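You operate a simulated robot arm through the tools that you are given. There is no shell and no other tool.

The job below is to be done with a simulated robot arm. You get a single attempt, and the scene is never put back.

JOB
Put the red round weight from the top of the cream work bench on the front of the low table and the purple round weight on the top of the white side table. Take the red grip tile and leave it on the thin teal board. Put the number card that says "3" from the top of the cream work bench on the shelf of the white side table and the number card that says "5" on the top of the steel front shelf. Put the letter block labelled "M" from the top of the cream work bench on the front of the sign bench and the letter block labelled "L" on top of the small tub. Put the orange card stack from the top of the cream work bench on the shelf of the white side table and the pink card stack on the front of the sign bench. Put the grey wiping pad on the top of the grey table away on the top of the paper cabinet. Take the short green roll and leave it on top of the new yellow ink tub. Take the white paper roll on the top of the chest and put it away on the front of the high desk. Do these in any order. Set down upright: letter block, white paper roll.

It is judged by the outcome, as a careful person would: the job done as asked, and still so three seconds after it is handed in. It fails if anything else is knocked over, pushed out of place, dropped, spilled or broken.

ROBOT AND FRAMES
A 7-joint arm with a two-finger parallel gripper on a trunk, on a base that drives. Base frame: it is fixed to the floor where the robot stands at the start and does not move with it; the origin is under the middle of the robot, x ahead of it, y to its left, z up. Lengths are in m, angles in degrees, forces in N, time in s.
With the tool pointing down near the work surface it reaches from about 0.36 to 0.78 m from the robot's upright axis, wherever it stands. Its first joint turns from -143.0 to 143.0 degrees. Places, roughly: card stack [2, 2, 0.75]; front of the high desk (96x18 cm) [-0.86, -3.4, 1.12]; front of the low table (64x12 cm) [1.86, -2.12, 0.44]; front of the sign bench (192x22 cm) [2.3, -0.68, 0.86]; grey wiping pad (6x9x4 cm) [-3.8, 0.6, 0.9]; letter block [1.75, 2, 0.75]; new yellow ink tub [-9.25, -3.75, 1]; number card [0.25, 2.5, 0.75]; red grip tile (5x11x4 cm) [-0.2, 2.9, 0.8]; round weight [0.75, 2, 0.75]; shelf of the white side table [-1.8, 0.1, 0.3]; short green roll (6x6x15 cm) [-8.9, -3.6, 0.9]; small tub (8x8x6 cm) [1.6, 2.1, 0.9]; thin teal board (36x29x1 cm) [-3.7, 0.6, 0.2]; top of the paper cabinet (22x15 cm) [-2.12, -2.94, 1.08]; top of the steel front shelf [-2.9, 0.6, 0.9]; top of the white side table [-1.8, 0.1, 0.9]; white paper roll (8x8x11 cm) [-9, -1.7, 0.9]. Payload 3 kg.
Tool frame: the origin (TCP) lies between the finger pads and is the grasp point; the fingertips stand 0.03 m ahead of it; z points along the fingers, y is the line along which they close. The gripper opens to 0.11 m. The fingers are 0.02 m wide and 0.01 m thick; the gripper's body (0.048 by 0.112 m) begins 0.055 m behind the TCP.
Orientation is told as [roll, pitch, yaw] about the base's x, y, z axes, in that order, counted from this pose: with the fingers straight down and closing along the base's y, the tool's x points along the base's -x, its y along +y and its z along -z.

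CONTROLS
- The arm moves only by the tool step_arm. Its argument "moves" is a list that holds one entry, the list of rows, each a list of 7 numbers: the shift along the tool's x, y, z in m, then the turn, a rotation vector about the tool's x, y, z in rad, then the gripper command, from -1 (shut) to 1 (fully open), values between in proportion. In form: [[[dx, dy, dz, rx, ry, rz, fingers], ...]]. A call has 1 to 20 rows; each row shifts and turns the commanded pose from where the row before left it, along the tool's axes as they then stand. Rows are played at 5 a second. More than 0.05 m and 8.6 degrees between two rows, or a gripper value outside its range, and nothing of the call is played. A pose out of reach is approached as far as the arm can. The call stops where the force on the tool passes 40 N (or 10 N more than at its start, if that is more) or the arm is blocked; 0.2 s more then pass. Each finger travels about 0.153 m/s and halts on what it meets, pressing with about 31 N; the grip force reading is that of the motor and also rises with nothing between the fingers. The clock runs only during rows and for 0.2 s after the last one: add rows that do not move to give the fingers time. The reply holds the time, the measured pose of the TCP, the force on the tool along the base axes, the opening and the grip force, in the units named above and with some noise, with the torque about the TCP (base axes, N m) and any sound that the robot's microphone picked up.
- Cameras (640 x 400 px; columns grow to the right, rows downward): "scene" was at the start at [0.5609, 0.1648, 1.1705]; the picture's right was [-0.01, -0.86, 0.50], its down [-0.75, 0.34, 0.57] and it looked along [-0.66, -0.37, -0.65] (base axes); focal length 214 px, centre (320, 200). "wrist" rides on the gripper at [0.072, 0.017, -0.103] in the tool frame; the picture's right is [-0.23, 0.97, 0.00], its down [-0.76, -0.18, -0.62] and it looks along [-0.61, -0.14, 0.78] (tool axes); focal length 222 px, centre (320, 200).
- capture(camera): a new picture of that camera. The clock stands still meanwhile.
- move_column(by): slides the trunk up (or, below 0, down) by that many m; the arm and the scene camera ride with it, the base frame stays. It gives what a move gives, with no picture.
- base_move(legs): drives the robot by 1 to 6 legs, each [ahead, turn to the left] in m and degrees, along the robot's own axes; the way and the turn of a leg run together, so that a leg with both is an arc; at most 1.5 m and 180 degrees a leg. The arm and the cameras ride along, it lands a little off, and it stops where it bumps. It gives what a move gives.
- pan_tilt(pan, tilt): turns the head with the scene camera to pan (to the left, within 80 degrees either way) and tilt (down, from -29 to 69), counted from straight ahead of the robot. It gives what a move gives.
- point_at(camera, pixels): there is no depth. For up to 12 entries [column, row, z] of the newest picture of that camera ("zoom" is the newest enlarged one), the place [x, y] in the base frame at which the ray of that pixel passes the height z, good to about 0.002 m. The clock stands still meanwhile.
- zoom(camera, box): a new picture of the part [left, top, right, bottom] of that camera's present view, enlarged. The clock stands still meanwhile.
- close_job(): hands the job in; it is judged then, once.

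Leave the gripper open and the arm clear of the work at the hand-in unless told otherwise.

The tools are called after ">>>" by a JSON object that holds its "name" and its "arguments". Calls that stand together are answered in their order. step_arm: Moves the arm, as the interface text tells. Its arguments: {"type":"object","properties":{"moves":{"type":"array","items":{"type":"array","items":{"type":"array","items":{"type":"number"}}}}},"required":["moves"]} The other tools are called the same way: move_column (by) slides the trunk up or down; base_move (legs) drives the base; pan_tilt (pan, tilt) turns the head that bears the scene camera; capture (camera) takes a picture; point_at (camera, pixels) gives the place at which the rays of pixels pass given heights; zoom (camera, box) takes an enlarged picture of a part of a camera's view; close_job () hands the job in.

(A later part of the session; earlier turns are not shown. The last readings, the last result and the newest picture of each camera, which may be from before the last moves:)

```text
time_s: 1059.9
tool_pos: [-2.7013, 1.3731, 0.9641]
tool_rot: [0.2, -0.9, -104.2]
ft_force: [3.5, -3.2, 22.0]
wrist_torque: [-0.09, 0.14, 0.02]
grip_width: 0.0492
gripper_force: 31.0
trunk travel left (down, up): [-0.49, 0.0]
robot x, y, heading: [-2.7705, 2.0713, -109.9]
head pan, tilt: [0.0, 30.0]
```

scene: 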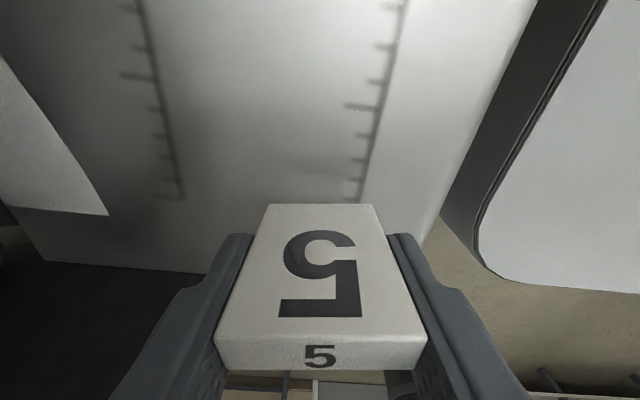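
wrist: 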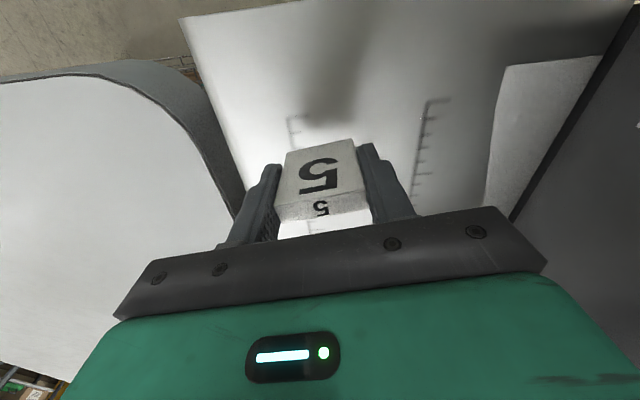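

Contact at about 0.967. I'll ease up 3 mm.

>>> {"name": "step_arm", "arguments": {"moves": [[[0, 0, -0.003, 0, 0, 0, -1], [0, 0, 0, 0, 0, 0, -1]]]}}

```text
time_s: 1060.5
tool_pos: [-2.7032, 1.3747, 0.9649]
tool_rot: [0.1, -0.6, -104.1]
ft_force: [0.1, 0.1, -0.9]
wrist_torque: [0.04, -0.01, 0.0]
grip_width: 0.0494
gripper_force: 31.1
trunk travel left (down, up): [-0.49, 0.0]
robot x, y, heading: [-2.7689, 2.0726, -110.1]
head pan, tilt: [0.0, 30.0]
```

>>> {"name": "step_arm", "arguments": {"moves": [[[0, 0, 0.001, 0, 0, 0, -1], [0, 0, 0, 0, 0, 0, 0], [0, 0, 0, 0, 0, 0, 0.3], [0, 0, 0, 0, 0, 0, 0.3], [0, 0, -0.02, 0, 0, 0, 0.3], [0, 0, -0.04, 0, 0, 0, 0.3], [0, 0, -0.045, 0, 0, 0, 0.3], [0, 0, -0.045, 0, 0, 0, 0.3], [0, 0, 0, 0, 0, 0, 0.3]]]}}

>>> {"name": "capture", "arguments": {"camera": "scene"}}

>>> {"name": "capture", "arguments": {"camera": "wrist"}}

```text
time_s: 1062.5
tool_pos: [-2.7019, 1.3746, 1.1187]
tool_rot: [0.2, -0.7, -104.1]
ft_force: [0.3, 0.0, -0.7]
wrist_torque: [-0.01, 0.0, 0.0]
grip_width: 0.0715
gripper_force: 0.1
trunk travel left (down, up): [-0.49, 0.0]
robot x, y, heading: [-2.7654, 2.0702, -110.3]
head pan, tilt: [0.0, 30.0]
```

```text
taken
```

scene: 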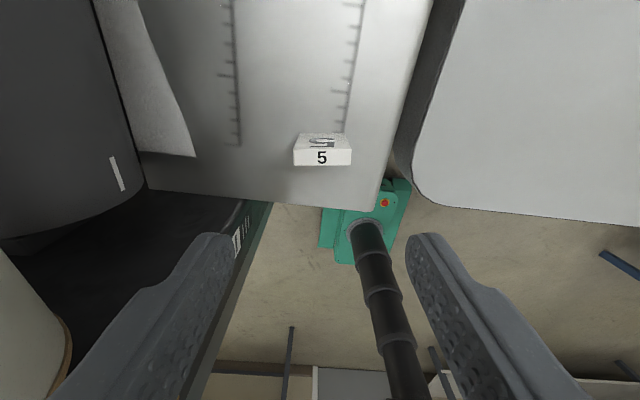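

```text
taken
```

wrist: 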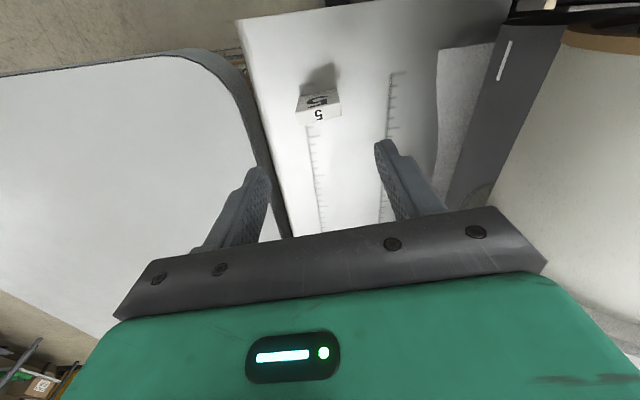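

Card 5 stands on the steel front shelf, done. The last item is the red grip tile. I'll rise, retract, back off, and drive back east to the left table.

>>> {"name": "step_arm", "arguments": {"moves": [[[0.045, 0, -0.01, 0, 0, 0, 0.4], [0.045, 0, -0.01, 0, 0, 0, 0.4], [0.045, 0, -0.01, 0, 0, 0, 0.4], [0.045, 0, 0, 0, 0, 0, 0.4], [0, 0, 0, 0, 0, 0, 0.4]]]}}

>>> {"name": "base_move", "arguments": {"legs": [[-0.35, 0], [0, 46]]}}

>>> {"name": "base_move", "arguments": {"legs": [[0, 47]]}}

```text
time_s: 1063.7
tool_pos: [-2.6587, 1.5514, 1.1445]
tool_rot: [0.1, -0.8, -104.2]
ft_force: [0.2, 0.9, 1.2]
wrist_torque: [0.0, -0.01, 0.0]
grip_width: 0.0768
gripper_force: 0.1
trunk travel left (down, up): [-0.49, 0.0]
robot x, y, heading: [-2.7639, 2.0689, -110.2]
head pan, tilt: [0.0, 30.0]
```

```text
time_s: 1068.2
tool_pos: [-2.1949, 2.1308, 1.1438]
tool_rot: [0.2, -0.7, -58.4]
ft_force: [0.4, -0.3, 0.1]
wrist_torque: [0.03, 0.01, 0.03]
grip_width: 0.0771
gripper_force: 0.1
trunk travel left (down, up): [-0.49, 0.0]
robot x, y, heading: [-2.6682, 2.403, -64.7]
head pan, tilt: [0.0, 30.0]
```

```text
time_s: 1070.8
tool_pos: [-2.1511, 2.5714, 1.1442]
tool_rot: [0.1, -0.7, -10.4]
ft_force: [-0.5, 0.4, -0.3]
wrist_torque: [-0.03, -0.04, 0.03]
grip_width: 0.0769
gripper_force: 0.0
trunk travel left (down, up): [-0.49, 0.0]
robot x, y, heading: [-2.6807, 2.3703, -17.2]
head pan, tilt: [0.0, 30.0]
```

>>> {"name": "base_move", "arguments": {"legs": [[0, 1.5], [1.05, 0], [1.05, 0]]}}

>>> {"name": "base_move", "arguments": {"legs": [[0, 40]]}}

>>> {"name": "base_move", "arguments": {"legs": [[0, 40]]}}

>>> {"name": "pan_tilt", "arguments": {"pan": 0, "tilt": -29}}

>>> {"name": "capture", "arguments": {"camera": "scene"}}

```text
time_s: 1081.6
tool_pos: [-0.122, 2.0224, 1.1443]
tool_rot: [0.3, -0.7, -9.9]
ft_force: [-0.1, 0.0, 0.2]
wrist_torque: [0.0, -0.01, 0.0]
grip_width: 0.0771
gripper_force: 0.0
trunk travel left (down, up): [-0.49, 0.0]
robot x, y, heading: [-0.6466, 1.8119, -16.5]
head pan, tilt: [0.0, 30.0]
```

```text
time_s: 1083.9
tool_pos: [-0.3768, 2.3098, 1.1456]
tool_rot: [0.2, -0.7, 30.0]
ft_force: [0.4, -0.2, 0.4]
wrist_torque: [-0.01, 0.03, -0.02]
grip_width: 0.0772
gripper_force: 0.1
trunk travel left (down, up): [-0.49, 0.0]
robot x, y, heading: [-0.6387, 1.7917, 23.2]
head pan, tilt: [0.0, 30.0]
```

```text
time_s: 1086.2
tool_pos: [-0.7758, 2.3569, 1.1457]
tool_rot: [0.3, -0.7, 70.5]
ft_force: [-0.3, -0.7, -0.5]
wrist_torque: [0.03, 0.03, -0.03]
grip_width: 0.077
gripper_force: 0.0
trunk travel left (down, up): [-0.49, 0.0]
robot x, y, heading: [-0.6138, 1.7813, 63.3]
head pan, tilt: [0.0, 30.0]
```

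```text
time_s: 1087.5
tool_pos: [-0.7751, 2.3582, 1.1469]
tool_rot: [0.2, -0.7, 70.4]
ft_force: [0.0, -0.4, 0.2]
wrist_torque: [0.01, 0.03, 0.01]
grip_width: 0.0767
gripper_force: 0.0
trunk travel left (down, up): [-0.49, 0.0]
robot x, y, heading: [-0.6141, 1.7791, 63.1]
head pan, tilt: [0.0, -28.6]
```

```text
taken
```

scene: 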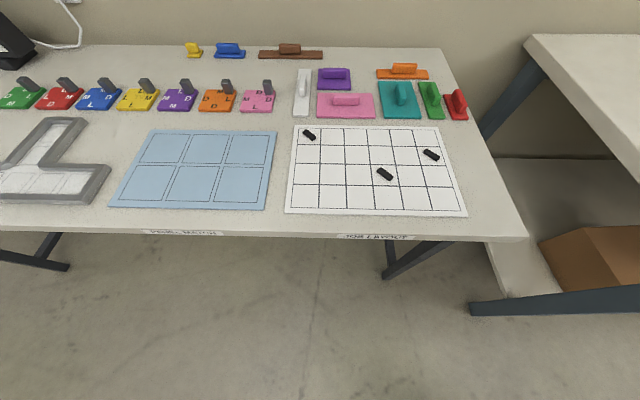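

The red tile is at (457,105). I'll zoom in and take rays at two heights to find the table height.

>>> {"name": "zoom", "arguments": {"camera": "scene", "box": [400, 70, 490, 130]}}

>>> {"name": "point_at", "arguments": {"camera": "scene", "pixels": [[450, 120, 0.8], [450, 120, 0.84], [468, 119, 0.8], [468, 119, 0.84], [528, 238, 0.8], [528, 238, 0.84], [384, 278, 0.0], [440, 50, 0.8]]}}

```text
6.67 times, centred on (445, 100) of scene
```

zoom: 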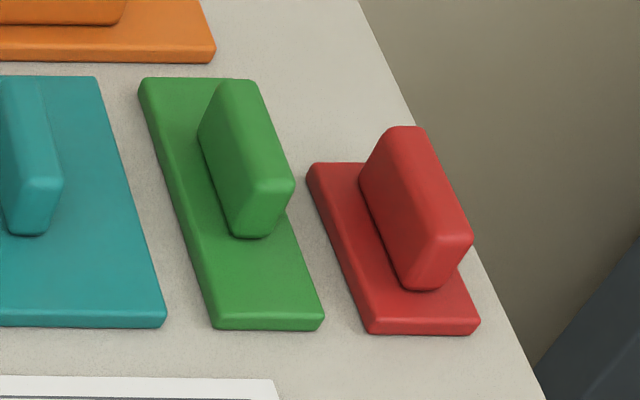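

```text
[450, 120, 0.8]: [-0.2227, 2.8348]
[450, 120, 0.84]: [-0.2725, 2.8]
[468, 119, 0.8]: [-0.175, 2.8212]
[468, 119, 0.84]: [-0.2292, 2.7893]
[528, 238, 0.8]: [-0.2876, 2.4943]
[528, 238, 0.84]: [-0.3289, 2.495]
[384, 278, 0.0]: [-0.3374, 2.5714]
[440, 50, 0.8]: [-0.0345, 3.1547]
```

The left table's top is at z ≈ 0.80, and the tile sits about 0.4 m in from its front, near the right edge. I'll drive closer to about (-0.44,2.16).

>>> {"name": "base_move", "arguments": {"legs": [[0, 2.5], [0.4, 0], [0, 3]]}}

>>> {"name": "capture", "arguments": {"camera": "scene"}}

```text
time_s: 1090.8
tool_pos: [-0.6587, 2.7048, 1.1464]
tool_rot: [0.2, -0.7, 75.3]
ft_force: [0.6, 0.3, 0.7]
wrist_torque: [-0.01, -0.01, -0.03]
grip_width: 0.0773
gripper_force: 0.2
trunk travel left (down, up): [-0.49, 0.0]
robot x, y, heading: [-0.4476, 2.1413, 68.0]
head pan, tilt: [0.0, -28.6]
```

```text
taken
```

scene: 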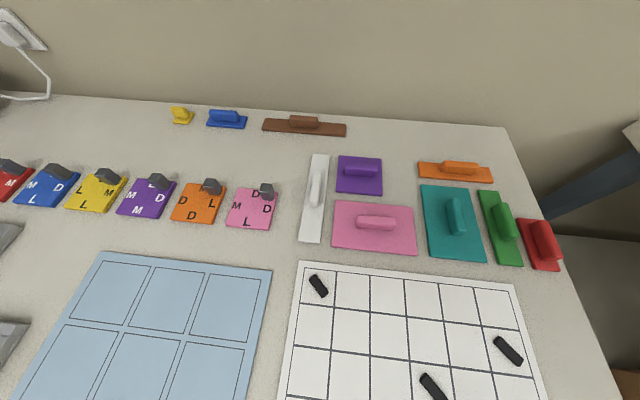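

>>> {"name": "zoom", "arguments": {"camera": "scene", "box": [490, 195, 590, 285]}}

>>> {"name": "point_at", "arguments": {"camera": "scene", "pixels": [[531, 269, 0.806], [560, 269, 0.806], [516, 221, 0.806], [545, 221, 0.806], [541, 242, 0.83], [536, 222, 0.84], [551, 257, 0.84], [489, 192, 0.806], [507, 187, 0.84]]}}

```text
4.44 times, centred on (540, 240) of scene
```

zoom: 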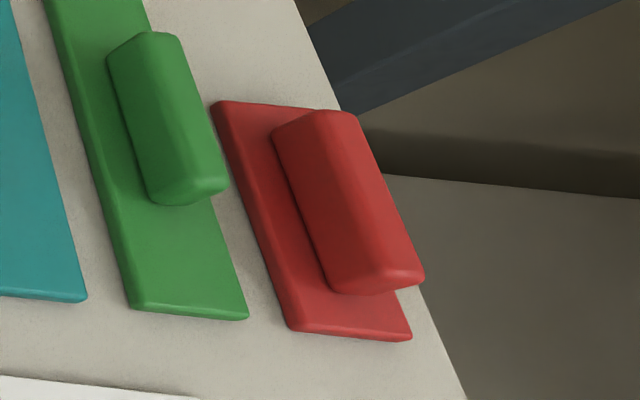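

```text
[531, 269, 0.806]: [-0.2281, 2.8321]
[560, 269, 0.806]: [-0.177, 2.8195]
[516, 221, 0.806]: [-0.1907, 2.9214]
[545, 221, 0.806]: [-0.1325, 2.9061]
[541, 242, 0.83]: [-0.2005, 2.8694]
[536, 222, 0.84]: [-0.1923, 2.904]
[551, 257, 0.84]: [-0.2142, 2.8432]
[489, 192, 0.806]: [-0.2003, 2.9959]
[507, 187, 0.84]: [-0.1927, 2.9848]
```

The tile's centre is about (-0.184,2.872), long axis at 68.6°, handle top at z ≈ 0.84. I'll tilt the tool to 45°, align yaw, lower to about 0.98, and approach.

>>> {"name": "step_arm", "arguments": {"moves": [[[0, 0, 0, 0, -0.131, 0, 0.1], [0, 0, 0, 0, -0.131, 0, 0.1], [0, 0, 0, 0, -0.131, 0, 0.1], [0, 0, 0, 0, -0.131, 0, 0.1], [0, 0, 0, 0, -0.131, 0, 0.1], [0, 0, 0, 0, -0.131, 0, 0.1], [0, 0, 0, 0.0833, 0, 0.0821, 0.1], [0.0295, 0, 0.0291, 0, 0, 0, 0.1], [0.0295, 0, 0.0291, 0, 0, 0, 0.1], [0.0295, 0, 0.0291, 0, 0, 0, 0.1], [0.0295, 0, 0.0291, 0, 0, 0, 0.1], [0, 0, 0, 0, 0, 0, 0.1]]]}}

```text
time_s: 1093.4
tool_pos: [-0.6588, 2.707, 0.9826]
tool_rot: [0.2, -45.8, 68.6]
ft_force: [-0.8, 0.4, -0.3]
wrist_torque: [-0.02, -0.01, -0.02]
grip_width: 0.0604
gripper_force: 0.1
trunk travel left (down, up): [-0.49, 0.0]
robot x, y, heading: [-0.4495, 2.1427, 67.9]
head pan, tilt: [0.0, -28.6]
```

>>> {"name": "step_arm", "arguments": {"moves": [[[-0.0202, -0.0346, 0.0205, 0, 0, 0, 0.1], [-0.0202, -0.0346, 0.0205, 0, 0, 0, 0.1], [-0.0202, -0.0346, 0.0205, 0, 0, 0, 0.1], [-0.0202, -0.0346, 0.0205, 0, 0, 0, 0.1], [-0.0202, -0.0346, 0.0205, 0, 0, 0, 0.1], [-0.0202, -0.0346, 0.0205, 0, 0, 0, 0.1], [-0.0202, -0.0346, 0.0205, 0, 0, 0, 0.1], [-0.0202, -0.0346, 0.0205, 0, 0, 0, 0.1], [-0.0202, -0.0346, 0.0205, 0, 0, 0, 0.1], [-0.0202, -0.0346, 0.0205, 0, 0, 0, 0.1], [-0.0202, -0.0346, 0.0205, 0, 0, 0, 0.1], [0, 0, 0, 0, 0, 0, 0.1]]]}}

>>> {"name": "pan_tilt", "arguments": {"pan": 0, "tilt": 35}}

>>> {"name": "capture", "arguments": {"camera": "scene"}}

>>> {"name": "capture", "arguments": {"camera": "wrist"}}

```text
time_s: 1096.0
tool_pos: [-0.2357, 2.9184, 0.986]
tool_rot: [0.3, -45.6, 68.4]
ft_force: [-0.1, 0.4, -0.7]
wrist_torque: [0.02, 0.02, 0.03]
grip_width: 0.0605
gripper_force: 0.0
out of reach, approached as far as the arm can: row 2, 3, 4, 5, 6
trunk travel left (down, up): [-0.49, 0.0]
robot x, y, heading: [-0.4481, 2.1451, 68.1]
head pan, tilt: [0.0, -28.6]
```

```text
time_s: 1097.4
tool_pos: [-0.2363, 2.9181, 0.9863]
tool_rot: [0.3, -45.7, 68.5]
ft_force: [-0.2, -0.1, 0.2]
wrist_torque: [0.0, -0.02, 0.0]
grip_width: 0.0604
gripper_force: 0.0
trunk travel left (down, up): [-0.49, 0.0]
robot x, y, heading: [-0.4486, 2.1468, 68.3]
head pan, tilt: [0.0, 35.0]
```

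```text
taken
```

scene: 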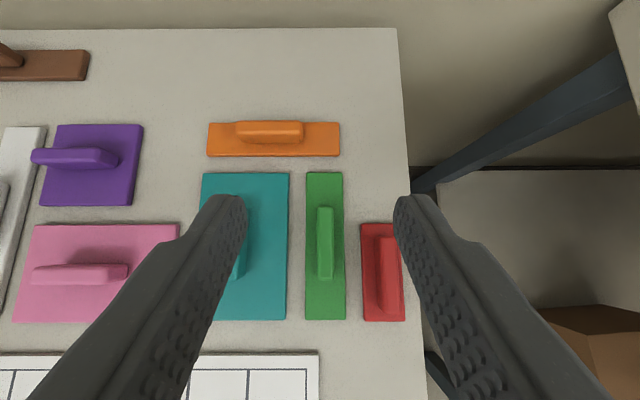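

```text
taken
```

wrist: 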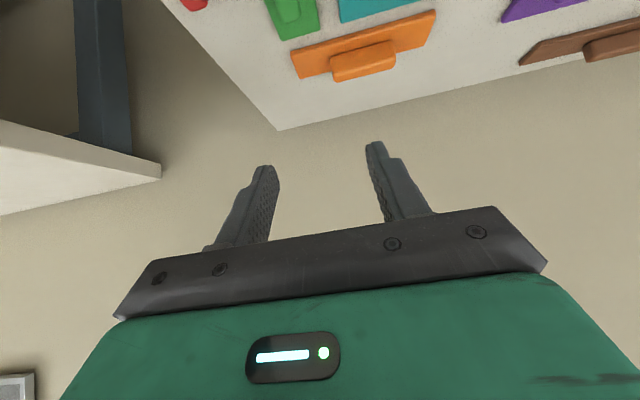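

>>> {"name": "point_at", "arguments": {"camera": "scene", "pixels": [[361, 224, 0.808], [402, 224, 0.808], [405, 320, 0.808], [364, 320, 0.808], [384, 237, 0.84], [388, 310, 0.84], [375, 237, 0.84], [397, 310, 0.84], [378, 310, 0.84]]}}

>>> {"name": "zoom", "arguments": {"camera": "scene", "box": [330, 205, 430, 335]}}

```text
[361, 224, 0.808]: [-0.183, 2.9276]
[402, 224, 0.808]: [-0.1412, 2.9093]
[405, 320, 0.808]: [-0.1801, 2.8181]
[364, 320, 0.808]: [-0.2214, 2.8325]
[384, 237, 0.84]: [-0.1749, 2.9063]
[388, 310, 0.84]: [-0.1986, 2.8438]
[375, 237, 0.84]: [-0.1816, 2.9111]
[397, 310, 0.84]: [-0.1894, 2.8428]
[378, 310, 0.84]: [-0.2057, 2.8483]
```

```text
3.08 times, centred on (380, 270) of scene
```

zoom: 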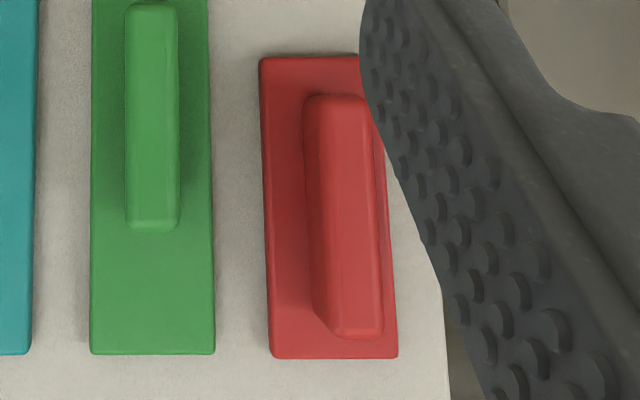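

Handle centre (-0.185,2.874). I'll narrow the opening to 0.045 (the green tile is close on the left), shift right and back, and come down to z ≈ 0.88 to check.

>>> {"name": "step_arm", "arguments": {"moves": [[[0.0121, -0.0319, -0.0122, 0, 0, 0, -0.18], [0.0121, -0.0319, -0.0122, 0, 0, 0, -0.18], [0.0256, 0, 0.0254, 0, 0, 0, -0.18], [0.0256, 0, 0.0254, 0, 0, 0, -0.18], [0.0256, 0, 0.0254, 0, 0, 0, -0.18], [0, 0, 0, 0, 0, 0, -0.18]]]}}

>>> {"name": "capture", "arguments": {"camera": "scene"}}

>>> {"name": "capture", "arguments": {"camera": "wrist"}}

```text
time_s: 1098.8
tool_pos: [-0.1969, 2.8891, 0.8718]
tool_rot: [0.3, -45.7, 68.5]
ft_force: [0.0, -0.7, -0.1]
wrist_torque: [0.02, 0.01, -0.02]
grip_width: 0.0452
gripper_force: 0.1
out of reach, approached as far as the arm can: row 2
trunk travel left (down, up): [-0.49, 0.0]
robot x, y, heading: [-0.4477, 2.1434, 68.3]
head pan, tilt: [0.0, 35.0]
```

```text
taken
```

scene: 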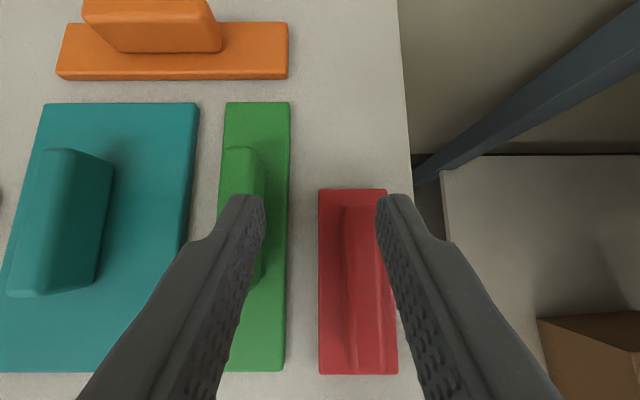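

```text
taken
```

wrist: 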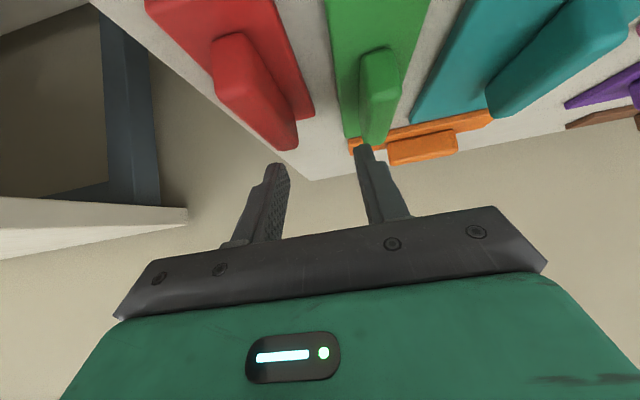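

>>> {"name": "step_arm", "arguments": {"moves": [[[0.0153, -0.0166, -0.0155, 0, 0, 0, -0.18], [0, 0, 0, 0, 0, 0, -0.18]]]}}

>>> {"name": "capture", "arguments": {"camera": "scene"}}

>>> {"name": "capture", "arguments": {"camera": "wrist"}}

```text
time_s: 1099.4
tool_pos: [-0.1895, 2.8626, 0.8734]
tool_rot: [0.4, -45.7, 68.5]
ft_force: [-0.3, 0.4, -0.2]
wrist_torque: [0.0, 0.0, -0.02]
grip_width: 0.045
gripper_force: 0.1
trunk travel left (down, up): [-0.49, 0.0]
robot x, y, heading: [-0.449, 2.1422, 68.2]
head pan, tilt: [0.0, 35.0]
```

```text
taken
```

scene: 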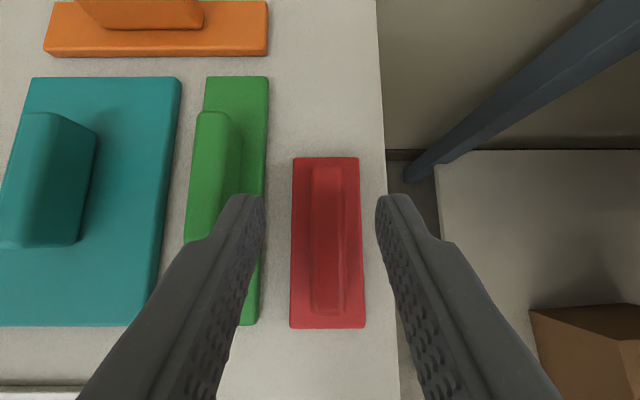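

```text
taken
```

wrist: 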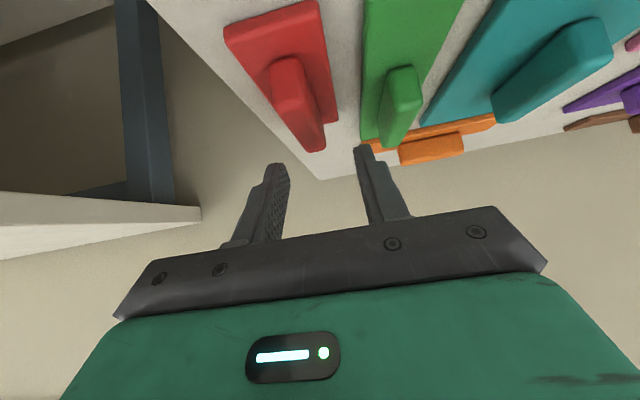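

The handle is nearly centred (a few mm right). I'll shift 3 mm right and lower in two steps to z ≈ 0.841.

>>> {"name": "step_arm", "arguments": {"moves": [[[0.0114, -0.003, 0.0112, 0, 0, 0, -0.18], [0.0085, 0, 0.0084, 0, 0, 0, -0.18], [0, 0, 0, 0, 0, 0, -0.18]]]}}

>>> {"name": "capture", "arguments": {"camera": "scene"}}

>>> {"name": "capture", "arguments": {"camera": "wrist"}}

```text
time_s: 1100.2
tool_pos: [-0.1835, 2.8604, 0.8462]
tool_rot: [0.3, -45.6, 68.6]
ft_force: [0.0, -0.9, 1.7]
wrist_torque: [-0.05, 0.0, -0.01]
grip_width: 0.0451
gripper_force: 0.2
trunk travel left (down, up): [-0.49, 0.0]
robot x, y, heading: [-0.4473, 2.1421, 68.5]
head pan, tilt: [0.0, 35.0]
```

```text
taken
```

scene: 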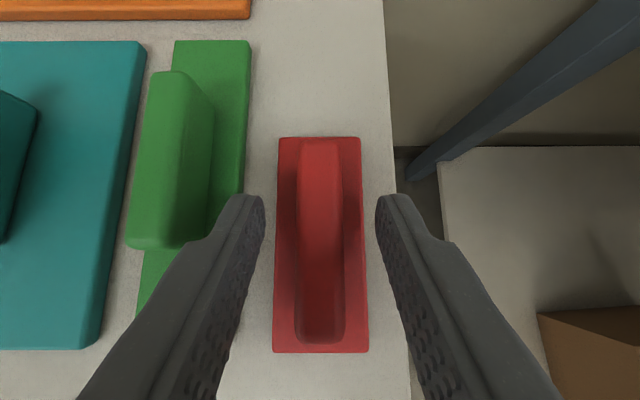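

```text
taken
```

wrist: 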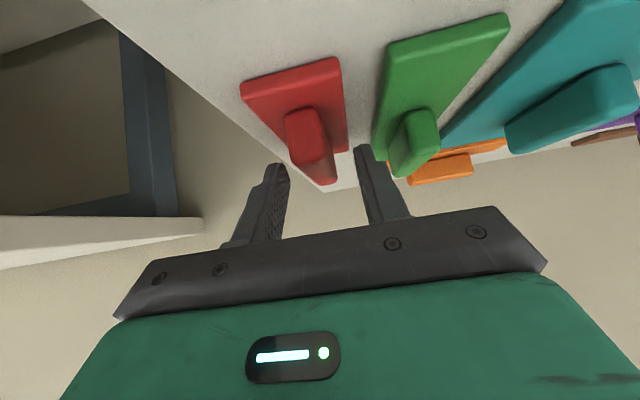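

The handle is centred now. I'll lower 3 mm more and close gently on it.

>>> {"name": "step_arm", "arguments": {"moves": [[[0.0021, 0, 0.0021, 0, 0, 0, -0.18], [0, 0, 0, 0, 0, 0, -0.4], [0, 0, 0, 0, 0, 0, -0.55], [0, 0, 0, 0, 0, 0, -1], [0, 0, 0, 0, 0, 0, -1]]]}}

>>> {"name": "capture", "arguments": {"camera": "scene"}}

```text
time_s: 1101.4
tool_pos: [-0.1842, 2.8603, 0.8428]
tool_rot: [0.3, -45.7, 68.4]
ft_force: [-0.8, 0.3, 0.4]
wrist_torque: [0.01, -0.05, 0.0]
grip_width: 0.0173
gripper_force: 31.4
trunk travel left (down, up): [-0.49, 0.0]
robot x, y, heading: [-0.4442, 2.1454, 68.1]
head pan, tilt: [0.0, 35.0]
```

```text
taken
```

scene: 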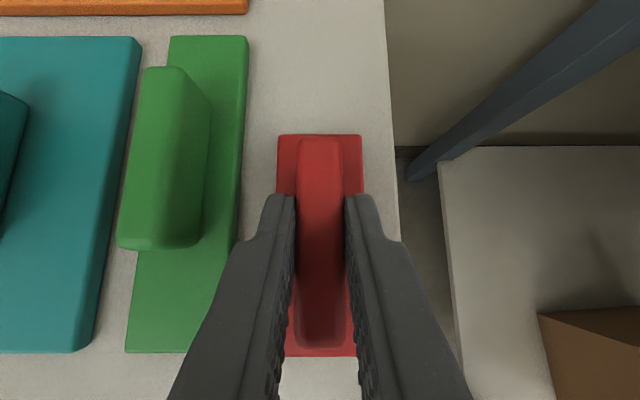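

Gripped at 0.017. I'll lift straight up and check.

>>> {"name": "step_arm", "arguments": {"moves": [[[-0.0071, 0, -0.007, 0, 0, 0, -1], [-0.0214, 0, -0.0211, 0, 0, 0, -1], [-0.0285, 0, -0.0281, 0, 0, 0, -1], [-0.0285, 0, -0.0281, 0, 0, 0, -1], [0, 0, 0, 0, 0, 0, -1]]]}}

>>> {"name": "capture", "arguments": {"camera": "scene"}}

>>> {"name": "capture", "arguments": {"camera": "wrist"}}

```text
time_s: 1102.6
tool_pos: [-0.1831, 2.8751, 0.9573]
tool_rot: [0.2, -45.6, 68.6]
ft_force: [0.2, -1.7, -1.4]
wrist_torque: [-0.01, 0.04, 0.01]
grip_width: 0.0174
gripper_force: 30.6
out of reach, approached as far as the arm can: row 3, 4
trunk travel left (down, up): [-0.49, 0.0]
robot x, y, heading: [-0.4468, 2.1426, 68.1]
head pan, tilt: [0.0, 35.0]
```

```text
taken
```

scene: 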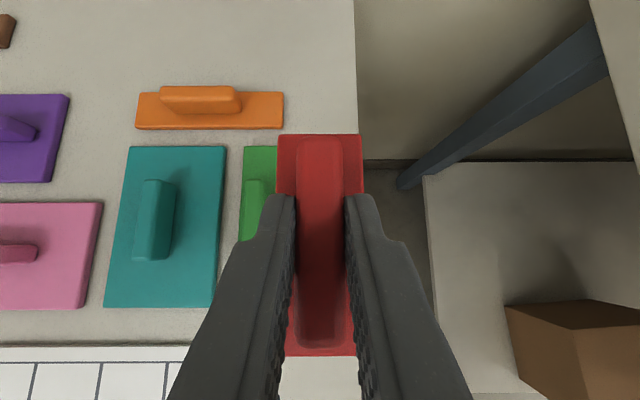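

```text
taken
```

wrist: 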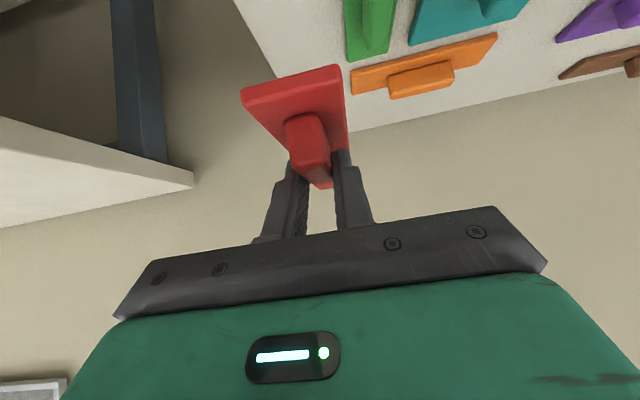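

The tile is lifted cleanly. I'll draw it back over the table and then back the base off.

>>> {"name": "step_arm", "arguments": {"moves": [[[0.0281, 0, -0.0285, 0, 0, 0, -1], [0.0281, 0, -0.0285, 0, 0, 0, -1], [0.0281, 0, -0.0285, 0, 0, 0, -1], [0.0281, 0, -0.0285, 0, 0, 0, -1], [-0.0285, 0, -0.0281, 0, 0, 0, -1], [-0.0285, 0, -0.0281, 0, 0, 0, -1], [-0.0285, 0, -0.0281, 0, 0, 0, -1], [0, 0, 0, 0, 0, 0, -1]]]}}

>>> {"name": "base_move", "arguments": {"legs": [[-0.4, 0]]}}

>>> {"name": "base_move", "arguments": {"legs": [[0, 46]]}}

>>> {"name": "base_move", "arguments": {"legs": [[0, 45]]}}

```text
time_s: 1104.4
tool_pos: [-0.2266, 2.8954, 1.017]
tool_rot: [0.1, -45.6, 68.5]
ft_force: [-0.5, -1.0, -0.7]
wrist_torque: [0.01, -0.02, -0.01]
grip_width: 0.0174
gripper_force: 31.5
out of reach, approached as far as the arm can: row 1, 2, 3, 4, 5, 6, 7
trunk travel left (down, up): [-0.49, 0.0]
robot x, y, heading: [-0.4488, 2.1449, 68.2]
head pan, tilt: [0.0, 35.0]
```

```text
time_s: 1106.9
tool_pos: [-0.3885, 2.5147, 1.0166]
tool_rot: [0.1, -45.6, 69.4]
ft_force: [-0.8, -0.3, -1.0]
wrist_torque: [-0.01, 0.02, 0.02]
grip_width: 0.0174
gripper_force: 30.9
trunk travel left (down, up): [-0.49, 0.0]
robot x, y, heading: [-0.5975, 1.7617, 69.3]
head pan, tilt: [0.0, 35.0]
```

```text
time_s: 1108.8
tool_pos: [-0.8128, 2.5079, 1.017]
tool_rot: [-0.1, -45.7, 101.5]
ft_force: [0.3, -0.4, -0.8]
wrist_torque: [0.0, -0.05, 0.0]
grip_width: 0.0175
gripper_force: 30.7
trunk travel left (down, up): [-0.49, 0.0]
robot x, y, heading: [-0.5694, 1.7629, 101.2]
head pan, tilt: [0.0, 35.0]
stopped in leg 1: the robot was blocked; the commanded pose is now the measured one
```

```text
time_s: 1110.7
tool_pos: [-1.1349, 2.3051, 1.014]
tool_rot: [-0.2, -45.2, 130.0]
ft_force: [-1.4, -0.6, -0.5]
wrist_torque: [0.03, -0.03, -0.06]
grip_width: 0.0174
gripper_force: 30.7
trunk travel left (down, up): [-0.49, 0.0]
robot x, y, heading: [-0.5521, 1.7784, 130.3]
head pan, tilt: [0.0, 35.0]
stopped in leg 1: the robot was blocked; the commanded pose is now the measured one
```

The arm hasn't retracted; it seems to be at a limit of its reach in this posture. I'll try small backward steps on their own.

>>> {"name": "step_arm", "arguments": {"moves": [[[0.0141, 0, -0.0142, 0, 0, 0, -1], [0.0141, 0, -0.0142, 0, 0, 0, -1], [0, 0, 0, 0, 0, 0, -1]]]}}

```text
time_s: 1111.5
tool_pos: [-1.1132, 2.2816, 1.0095]
tool_rot: [-0.6, -43.5, 130.0]
ft_force: [-0.9, 0.7, -1.7]
wrist_torque: [-0.03, 0.02, 0.0]
grip_width: 0.0172
gripper_force: 30.8
out of reach, approached as far as the arm can: row 2
trunk travel left (down, up): [-0.49, 0.0]
robot x, y, heading: [-0.5516, 1.7772, 130.0]
head pan, tilt: [0.0, 35.0]
```

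>>> {"name": "step_arm", "arguments": {"moves": [[[0, 0, 0, 0, 0.14, 0, -1], [0, 0, 0, 0, 0.14, 0, -1], [0, 0, 0, 0, 0, 0, -1]]]}}

>>> {"name": "step_arm", "arguments": {"moves": [[[0.03, 0, -0.014, 0, 0, 0, -1], [0.03, 0, -0.014, 0, 0, 0, -1], [0.03, 0, -0.014, 0, 0, 0, -1], [0, 0, 0, 0, 0, 0, -1]]]}}

```text
time_s: 1112.2
tool_pos: [-1.1069, 2.2751, 1.0153]
tool_rot: [0.0, -37.3, 129.8]
ft_force: [1.3, 0.1, -1.4]
wrist_torque: [-0.09, 0.03, 0.08]
grip_width: 0.0171
gripper_force: 31.7
out of reach, approached as far as the arm can: row 2
trunk travel left (down, up): [-0.49, 0.0]
robot x, y, heading: [-0.5509, 1.781, 130.2]
head pan, tilt: [0.0, 35.0]
```

```text
time_s: 1113.2
tool_pos: [-1.0466, 2.1981, 0.9937]
tool_rot: [-0.2, -37.4, 130.0]
ft_force: [0.3, 0.1, -0.6]
wrist_torque: [-0.02, 0.02, 0.01]
grip_width: 0.0175
gripper_force: 30.8
trunk travel left (down, up): [-0.49, 0.0]
robot x, y, heading: [-0.5484, 1.777, 130.4]
head pan, tilt: [0.0, 35.0]
```

Retracting works now. I'll bring it in further and raise it.

>>> {"name": "step_arm", "arguments": {"moves": [[[0.0318, 0, -0.0243, 0, 0, 0, -1], [0.0318, 0, -0.0243, 0, 0, 0, -1], [-0.0243, 0, -0.0318, 0, 0, 0, -1], [-0.0243, 0, -0.0318, 0, 0, 0, -1], [-0.0243, 0, -0.0318, 0, 0, 0, -1], [0, 0, 0, 0, 0, 0, -1]]]}}

>>> {"name": "capture", "arguments": {"camera": "wrist"}}

```text
time_s: 1114.7
tool_pos: [-0.993, 2.1354, 1.113]
tool_rot: [-0.1, -37.4, 130.0]
ft_force: [-0.6, -0.8, -1.6]
wrist_torque: [0.03, 0.02, -0.03]
grip_width: 0.0176
gripper_force: 30.8
trunk travel left (down, up): [-0.49, 0.0]
robot x, y, heading: [-0.5487, 1.7797, 130.4]
head pan, tilt: [0.0, 35.0]
```

```text
taken
```

wrist: 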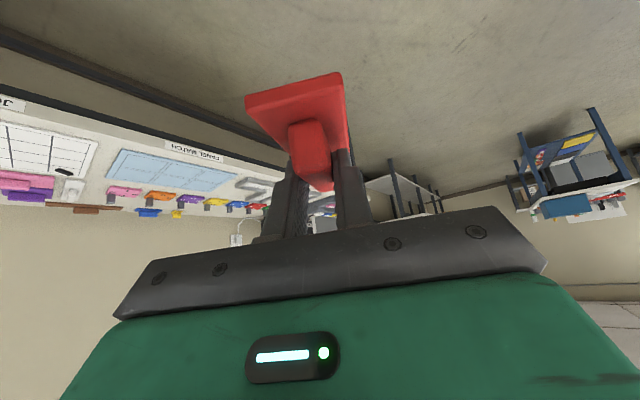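

The tile is secure. I'll now drive around the laminator's north end to the grey table's west side, by my earlier route.

>>> {"name": "base_move", "arguments": {"legs": [[0, 37], [0.9, 0], [0.85, 0]]}}

>>> {"name": "base_move", "arguments": {"legs": [[1.2, 0]]}}

```text
time_s: 1125.4
tool_pos: [-2.8557, 2.1237, 1.1137]
tool_rot: [-0.1, -37.3, 167.8]
ft_force: [-0.1, -0.2, -1.0]
wrist_torque: [-0.01, -0.02, 0.02]
grip_width: 0.0176
gripper_force: 31.3
trunk travel left (down, up): [-0.49, 0.0]
robot x, y, heading: [-2.2856, 2.1109, 167.8]
head pan, tilt: [0.0, 35.0]
```

```text
time_s: 1131.5
tool_pos: [-4.0377, 2.3872, 1.1137]
tool_rot: [0.0, -37.3, 167.3]
ft_force: [0.0, 0.0, -0.2]
wrist_torque: [-0.01, -0.04, 0.01]
grip_width: 0.0173
gripper_force: 30.6
trunk travel left (down, up): [-0.49, 0.0]
robot x, y, heading: [-3.4667, 2.3719, 167.5]
head pan, tilt: [0.0, 35.0]
```

>>> {"name": "base_move", "arguments": {"legs": [[0, 45]]}}

>>> {"name": "base_move", "arguments": {"legs": [[0, 18], [1.4, 0]]}}

```text
time_s: 1134.0
tool_pos: [-3.8876, 1.9854, 1.1148]
tool_rot: [-0.1, -37.2, -148.3]
ft_force: [-0.3, 0.2, 0.0]
wrist_torque: [0.02, 0.01, 0.02]
grip_width: 0.0175
gripper_force: 31.7
trunk travel left (down, up): [-0.49, 0.0]
robot x, y, heading: [-3.4832, 2.3924, -148.4]
head pan, tilt: [0.0, 35.0]
```

```text
time_s: 1141.9
tool_pos: [-4.6114, 0.821, 1.1147]
tool_rot: [-0.1, -37.4, -129.3]
ft_force: [0.0, -0.4, -0.9]
wrist_torque: [-0.02, 0.0, -0.02]
grip_width: 0.0174
gripper_force: 31.6
trunk travel left (down, up): [-0.49, 0.0]
robot x, y, heading: [-4.3652, 1.3413, -129.4]
head pan, tilt: [0.0, 35.0]
```

>>> {"name": "base_move", "arguments": {"legs": [[0, 11], [0.53, 0]]}}

>>> {"name": "base_move", "arguments": {"legs": [[0, 48]]}}

>>> {"name": "base_move", "arguments": {"legs": [[0, 48]]}}

>>> {"name": "pan_tilt", "arguments": {"pan": 0, "tilt": 0}}

>>> {"name": "capture", "arguments": {"camera": "scene"}}

```text
time_s: 1145.8
tool_pos: [-4.7796, 0.3109, 1.1156]
tool_rot: [-0.1, -37.1, -119.2]
ft_force: [-0.5, -0.3, -0.9]
wrist_torque: [0.03, -0.04, 0.0]
grip_width: 0.0175
gripper_force: 30.5
trunk travel left (down, up): [-0.49, 0.0]
robot x, y, heading: [-4.6254, 0.8639, -119.4]
head pan, tilt: [0.0, 35.0]
```

```text
time_s: 1148.4
tool_pos: [-4.3287, 0.3753, 1.1149]
tool_rot: [-0.2, -37.4, -72.4]
ft_force: [0.5, 0.4, -1.3]
wrist_torque: [0.01, -0.01, 0.01]
grip_width: 0.0178
gripper_force: 30.8
trunk travel left (down, up): [-0.49, 0.0]
robot x, y, heading: [-4.6541, 0.8548, -72.7]
head pan, tilt: [0.0, 35.0]
```

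```text
time_s: 1151.0
tool_pos: [-4.0743, 0.7764, 1.1162]
tool_rot: [-0.1, -37.2, -24.4]
ft_force: [-0.5, 1.5, -1.4]
wrist_torque: [-0.01, 0.01, -0.03]
grip_width: 0.0177
gripper_force: 31.1
trunk travel left (down, up): [-0.49, 0.0]
robot x, y, heading: [-4.6663, 0.8286, -25.7]
head pan, tilt: [0.0, 35.0]
```

```text
time_s: 1152.0
tool_pos: [-4.0749, 0.7767, 1.1163]
tool_rot: [-0.1, -37.3, -24.3]
ft_force: [1.2, -0.3, -0.1]
wrist_torque: [0.02, -0.02, 0.0]
grip_width: 0.0174
gripper_force: 30.5
trunk travel left (down, up): [-0.49, 0.0]
robot x, y, heading: [-4.6677, 0.8246, -25.2]
head pan, tilt: [0.0, 0.0]
```

```text
taken
```

scene: 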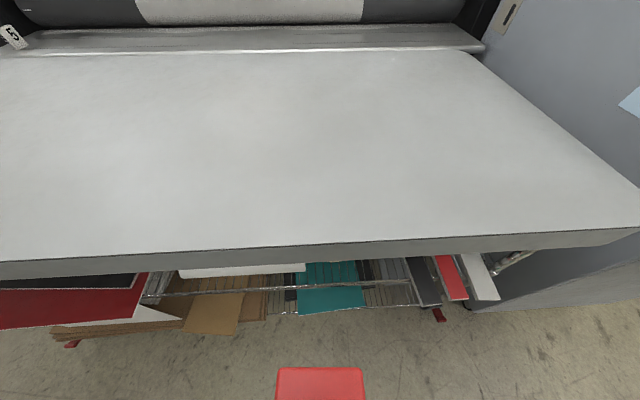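

From here I see card 5 standing on the steel shelf (top left), and the teal board on the lower rack at (330,285), reaching out from under the table. I'll lower the trunk and look at the rack at its own level.

>>> {"name": "move_column", "arguments": {"by": -0.4}}

>>> {"name": "capture", "arguments": {"camera": "scene"}}

```text
time_s: 1155.8
tool_pos: [-4.0757, 0.776, 0.7167]
tool_rot: [-0.1, -37.2, -24.4]
ft_force: [0.8, 0.0, -1.8]
wrist_torque: [0.01, 0.07, -0.04]
grip_width: 0.0173
gripper_force: 31.6
trunk travel left (down, up): [-0.09, 0.4]
robot x, y, heading: [-4.6649, 0.8282, -25.1]
head pan, tilt: [0.0, 0.0]
```

```text
taken
```

scene: 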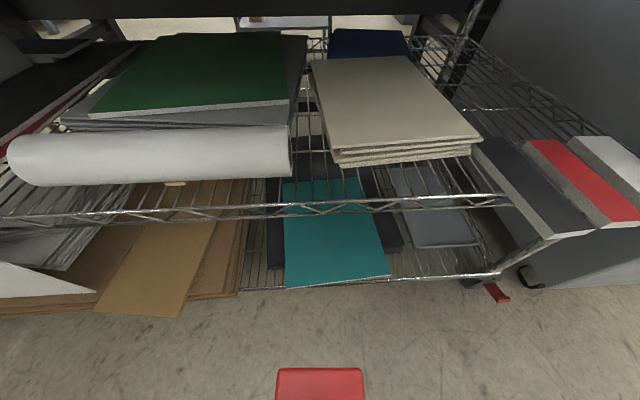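

The teal board lies on the lower wire shelf, under the upper shelf with its green and cream boards. I'll lower more and get the geometry.

>>> {"name": "point_at", "arguments": {"camera": "scene", "pixels": [[286, 288, 0.2], [390, 278, 0.2], [286, 288, 0.25], [390, 278, 0.25], [300, 212, 0.5], [300, 212, 0.4], [480, 275, 0.2], [330, 240, 0.2]]}}

>>> {"name": "move_column", "arguments": {"by": -0.09}}

>>> {"name": "step_arm", "arguments": {"moves": [[[0.0243, 0, 0.0318, 0, 0, 0, -1], [0.0243, 0, 0.0318, 0, 0, 0, -1], [0.0243, 0, 0.0318, 0, 0, 0, -1], [0, 0, 0, 0, 0, 0, -1]]]}}

>>> {"name": "pan_tilt", "arguments": {"pan": 0, "tilt": -15}}

>>> {"name": "capture", "arguments": {"camera": "scene"}}

```text
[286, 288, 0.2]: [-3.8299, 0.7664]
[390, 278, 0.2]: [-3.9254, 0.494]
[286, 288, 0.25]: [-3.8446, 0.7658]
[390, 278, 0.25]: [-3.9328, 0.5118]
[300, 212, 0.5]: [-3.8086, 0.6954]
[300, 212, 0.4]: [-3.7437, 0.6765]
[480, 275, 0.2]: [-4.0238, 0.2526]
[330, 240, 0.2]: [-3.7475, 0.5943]
```

```text
time_s: 1157.1
tool_pos: [-4.0751, 0.7777, 0.6265]
tool_rot: [-0.2, -37.3, -24.4]
ft_force: [-0.1, 0.2, -1.0]
wrist_torque: [0.01, 0.02, 0.01]
grip_width: 0.0173
gripper_force: 31.1
trunk travel left (down, up): [0.0, 0.49]
robot x, y, heading: [-4.6678, 0.827, -25.4]
head pan, tilt: [0.0, 0.0]
```

```text
time_s: 1158.1
tool_pos: [-4.0769, 0.7774, 0.5045]
tool_rot: [-0.1, -37.4, -24.3]
ft_force: [0.0, -0.4, -1.5]
wrist_torque: [-0.01, -0.01, 0.01]
grip_width: 0.0175
gripper_force: 31.2
trunk travel left (down, up): [0.0, 0.49]
robot x, y, heading: [-4.6679, 0.825, -25.3]
head pan, tilt: [0.0, 0.0]
```

```text
time_s: 1158.9
tool_pos: [-4.0781, 0.7772, 0.505]
tool_rot: [-0.1, -37.4, -24.4]
ft_force: [0.4, -1.5, -0.3]
wrist_torque: [-0.01, -0.02, 0.0]
grip_width: 0.0174
gripper_force: 31.1
trunk travel left (down, up): [0.0, 0.49]
robot x, y, heading: [-4.6675, 0.8241, -25.2]
head pan, tilt: [0.0, -15.0]
```

```text
taken
```

scene: 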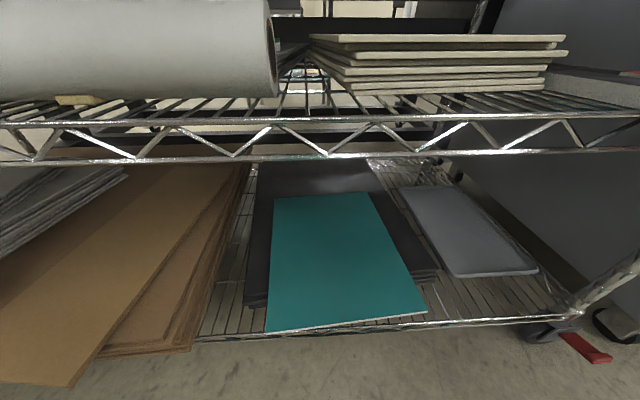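

A level view: the teal board lies on the lower shelf; the upper shelf's truss rail is above it (rows 115–160). I'll triangulate the board's height and the rail's height.

>>> {"name": "point_at", "arguments": {"camera": "scene", "pixels": [[268, 331, 0.2], [268, 331, 0.25], [427, 314, 0.2], [427, 314, 0.25], [276, 197, 0.2], [368, 190, 0.2], [320, 158, 0.4], [320, 158, 0.45], [320, 115, 0.45], [320, 115, 0.5]]}}

```text
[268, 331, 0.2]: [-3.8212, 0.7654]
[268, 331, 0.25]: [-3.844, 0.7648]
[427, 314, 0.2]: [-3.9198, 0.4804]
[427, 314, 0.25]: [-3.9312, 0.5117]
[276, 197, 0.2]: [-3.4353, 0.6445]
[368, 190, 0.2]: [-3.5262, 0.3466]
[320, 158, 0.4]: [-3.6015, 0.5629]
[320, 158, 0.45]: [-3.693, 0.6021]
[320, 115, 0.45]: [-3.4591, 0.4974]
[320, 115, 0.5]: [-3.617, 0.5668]
```

The board's top is at z ≈ 0.252 and the upper shelf's rail is at about 0.53, which is plenty of room for a 45° approach. I'll restore the tool to its grasp angle (-45.6°) so the tile is level, and turn the base 5° to line up with the board.

>>> {"name": "base_move", "arguments": {"legs": [[0, 5]]}}

>>> {"name": "step_arm", "arguments": {"moves": [[[0, 0, 0, 0, -0.145, 0, -1], [0, 0, 0, 0, 0, 0, -1]]]}}

```text
time_s: 1159.8
tool_pos: [-4.0755, 0.8302, 0.5053]
tool_rot: [-0.1, -37.3, -19.4]
ft_force: [-0.2, -1.1, -1.6]
wrist_torque: [0.01, 0.01, 0.01]
grip_width: 0.0175
gripper_force: 30.9
trunk travel left (down, up): [0.0, 0.49]
robot x, y, heading: [-4.6688, 0.8216, -20.5]
head pan, tilt: [0.0, -15.0]
```

```text
time_s: 1160.4
tool_pos: [-4.0753, 0.8293, 0.5064]
tool_rot: [-0.1, -45.6, -19.3]
ft_force: [-0.1, 0.5, -1.4]
wrist_torque: [-0.02, 0.05, 0.01]
grip_width: 0.0174
gripper_force: 30.9
trunk travel left (down, up): [0.0, 0.49]
robot x, y, heading: [-4.6705, 0.8216, -20.2]
head pan, tilt: [0.0, -15.0]
```

>>> {"name": "step_arm", "arguments": {"moves": [[[0, -0.039, 0, 0, 0, 0, -1], [0, -0.039, 0, 0, 0, 0, -1], [0, -0.039, 0, 0, 0, 0, -1], [0.0295, 0, 0.0291, 0, 0, 0, -1], [0.0295, 0, 0.0291, 0, 0, 0, -1], [0.0295, 0, 0.0291, 0, 0, 0, -1], [0.0295, 0, 0.0291, 0, 0, 0, -1], [0, 0, 0, 0, 0, 0, -1]]]}}

>>> {"name": "pan_tilt", "arguments": {"pan": 0, "tilt": -5}}

>>> {"name": "capture", "arguments": {"camera": "scene"}}

>>> {"name": "capture", "arguments": {"camera": "wrist"}}

```text
time_s: 1162.2
tool_pos: [-4.1121, 0.7167, 0.3394]
tool_rot: [-0.2, -45.6, -19.3]
ft_force: [0.3, -0.1, -1.0]
wrist_torque: [0.02, 0.0, -0.06]
grip_width: 0.0176
gripper_force: 31.3
trunk travel left (down, up): [0.0, 0.49]
robot x, y, heading: [-4.6717, 0.8202, -20.0]
head pan, tilt: [0.0, -15.0]
```

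```text
time_s: 1162.9
tool_pos: [-4.1127, 0.7163, 0.3382]
tool_rot: [0.0, -45.5, -19.4]
ft_force: [0.1, 0.2, -0.8]
wrist_torque: [-0.02, 0.0, -0.03]
grip_width: 0.0174
gripper_force: 31.1
trunk travel left (down, up): [0.0, 0.49]
robot x, y, heading: [-4.666, 0.8242, -20.1]
head pan, tilt: [0.0, -5.0]
```

```text
taken
```

scene: 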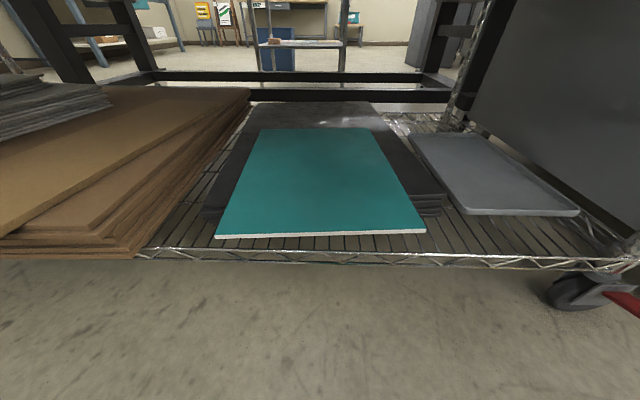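

```text
taken
```

wrist: 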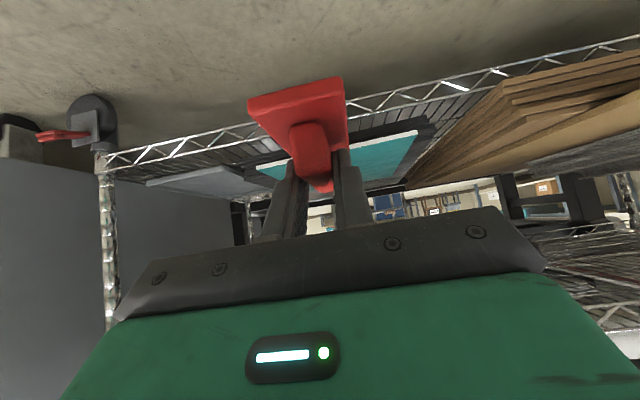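

The teal board is straight ahead with its front edge at rows 231–237, nothing on it. I'll re-measure its front corners from this level view.

>>> {"name": "point_at", "arguments": {"camera": "scene", "pixels": [[216, 235, 0.252], [425, 230, 0.252], [216, 235, 0.24], [425, 230, 0.24], [216, 235, 0.26], [320, 200, 0.252], [320, 180, 0.252]]}}

```text
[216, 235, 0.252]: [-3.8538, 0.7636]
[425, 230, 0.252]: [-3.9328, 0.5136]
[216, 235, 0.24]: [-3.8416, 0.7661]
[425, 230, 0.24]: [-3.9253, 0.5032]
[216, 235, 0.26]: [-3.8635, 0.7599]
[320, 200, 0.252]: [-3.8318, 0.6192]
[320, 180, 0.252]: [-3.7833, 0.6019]
```

It's aligned within 2 mm laterally, 0.317 m to go. I'll drive the base forward 0.27 m with the tile 4.5 cm above the board.

>>> {"name": "base_move", "arguments": {"legs": [[0.27, 0]]}}

>>> {"name": "capture", "arguments": {"camera": "scene"}}

>>> {"name": "capture", "arguments": {"camera": "wrist"}}

```text
time_s: 1164.8
tool_pos: [-3.8549, 0.6271, 0.3401]
tool_rot: [-0.2, -45.6, -19.0]
ft_force: [0.0, -0.4, -1.3]
wrist_torque: [0.0, -0.01, 0.03]
grip_width: 0.0176
gripper_force: 31.1
trunk travel left (down, up): [0.0, 0.49]
robot x, y, heading: [-4.4098, 0.7257, -19.7]
head pan, tilt: [0.0, -5.0]
```

```text
taken
```

scene: 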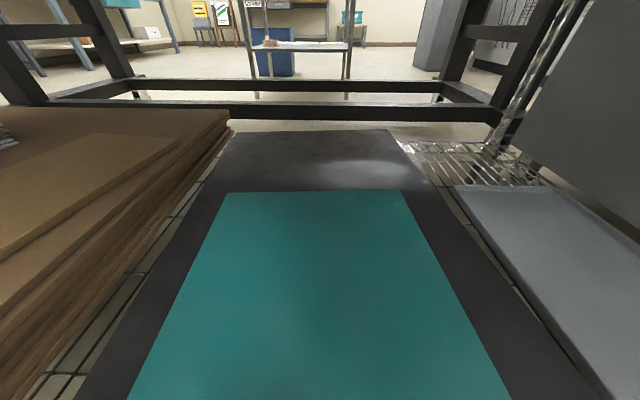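

```text
taken
```

wrist: 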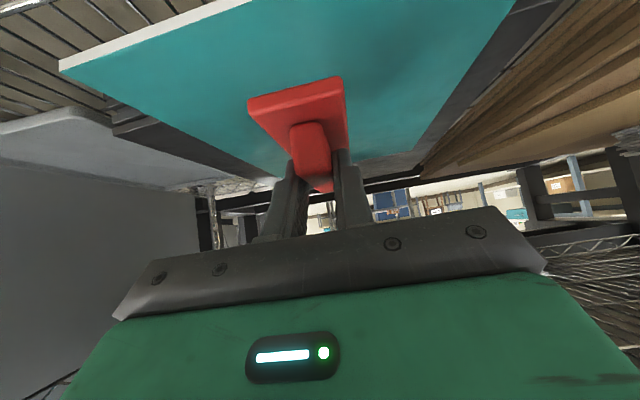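

The tile is over the board. I'll extend 6 cm further in, then lower slowly.

>>> {"name": "step_arm", "arguments": {"moves": [[[-0.014, 0, 0.0143, 0, 0, 0, -1], [-0.014, 0, 0.0143, 0, 0, 0, -1], [-0.014, 0, 0.0143, 0, 0, 0, -1], [0.0071, 0, 0.007, 0, 0, 0, -1], [0.0071, 0, 0.007, 0, 0, 0, -1], [0, 0, 0, 0, 0, 0, -1]]]}}

>>> {"name": "step_arm", "arguments": {"moves": [[[0.0036, 0, 0.0035, 0, 0, 0, -1], [0.0028, 0, 0.0028, 0, 0, 0, -1], [0, 0, 0, 0, 0, 0, -1]]]}}

```text
time_s: 1166.2
tool_pos: [-3.7983, 0.6074, 0.3194]
tool_rot: [0.0, -45.6, -19.0]
ft_force: [0.7, -0.5, -1.5]
wrist_torque: [-0.03, 0.02, -0.04]
grip_width: 0.0176
gripper_force: 30.9
trunk travel left (down, up): [0.0, 0.49]
robot x, y, heading: [-4.4146, 0.7279, -19.6]
head pan, tilt: [0.0, -5.0]
```

```text
time_s: 1167.0
tool_pos: [-3.8003, 0.6071, 0.3104]
tool_rot: [-0.1, -45.6, -19.1]
ft_force: [0.7, 0.5, -0.5]
wrist_torque: [0.04, -0.01, 0.0]
grip_width: 0.0173
gripper_force: 31.8
trunk travel left (down, up): [0.0, 0.49]
robot x, y, heading: [-4.4122, 0.7272, -19.8]
head pan, tilt: [0.0, -5.0]
```

Still free at 0.310; contact should come near 0.295. I'll go on in 3–4 mm steps.

>>> {"name": "step_arm", "arguments": {"moves": [[[0.0028, 0, 0.0028, 0, 0, 0, -1], [0.0021, 0, 0.0021, 0, 0, 0, -1], [0, 0, 0, 0, 0, 0, -1]]]}}

>>> {"name": "step_arm", "arguments": {"moves": [[[0.0021, 0, 0.0021, 0, 0, 0, -1], [0, 0, 0, 0, 0, 0, -1]]]}}

```text
time_s: 1167.8
tool_pos: [-3.8005, 0.6071, 0.3055]
tool_rot: [-0.1, -45.6, -19.1]
ft_force: [0.1, 0.1, -1.4]
wrist_torque: [0.0, 0.01, -0.02]
grip_width: 0.0174
gripper_force: 31.4
trunk travel left (down, up): [0.0, 0.49]
robot x, y, heading: [-4.4129, 0.7303, -20.0]
head pan, tilt: [0.0, -5.0]
```

```text
time_s: 1168.4
tool_pos: [-3.7999, 0.6076, 0.3012]
tool_rot: [-0.1, -45.6, -19.0]
ft_force: [-0.4, 0.0, 0.3]
wrist_torque: [0.01, 0.0, 0.01]
grip_width: 0.0175
gripper_force: 31.5
trunk travel left (down, up): [0.0, 0.49]
robot x, y, heading: [-4.4119, 0.7281, -19.9]
head pan, tilt: [0.0, -5.0]
```

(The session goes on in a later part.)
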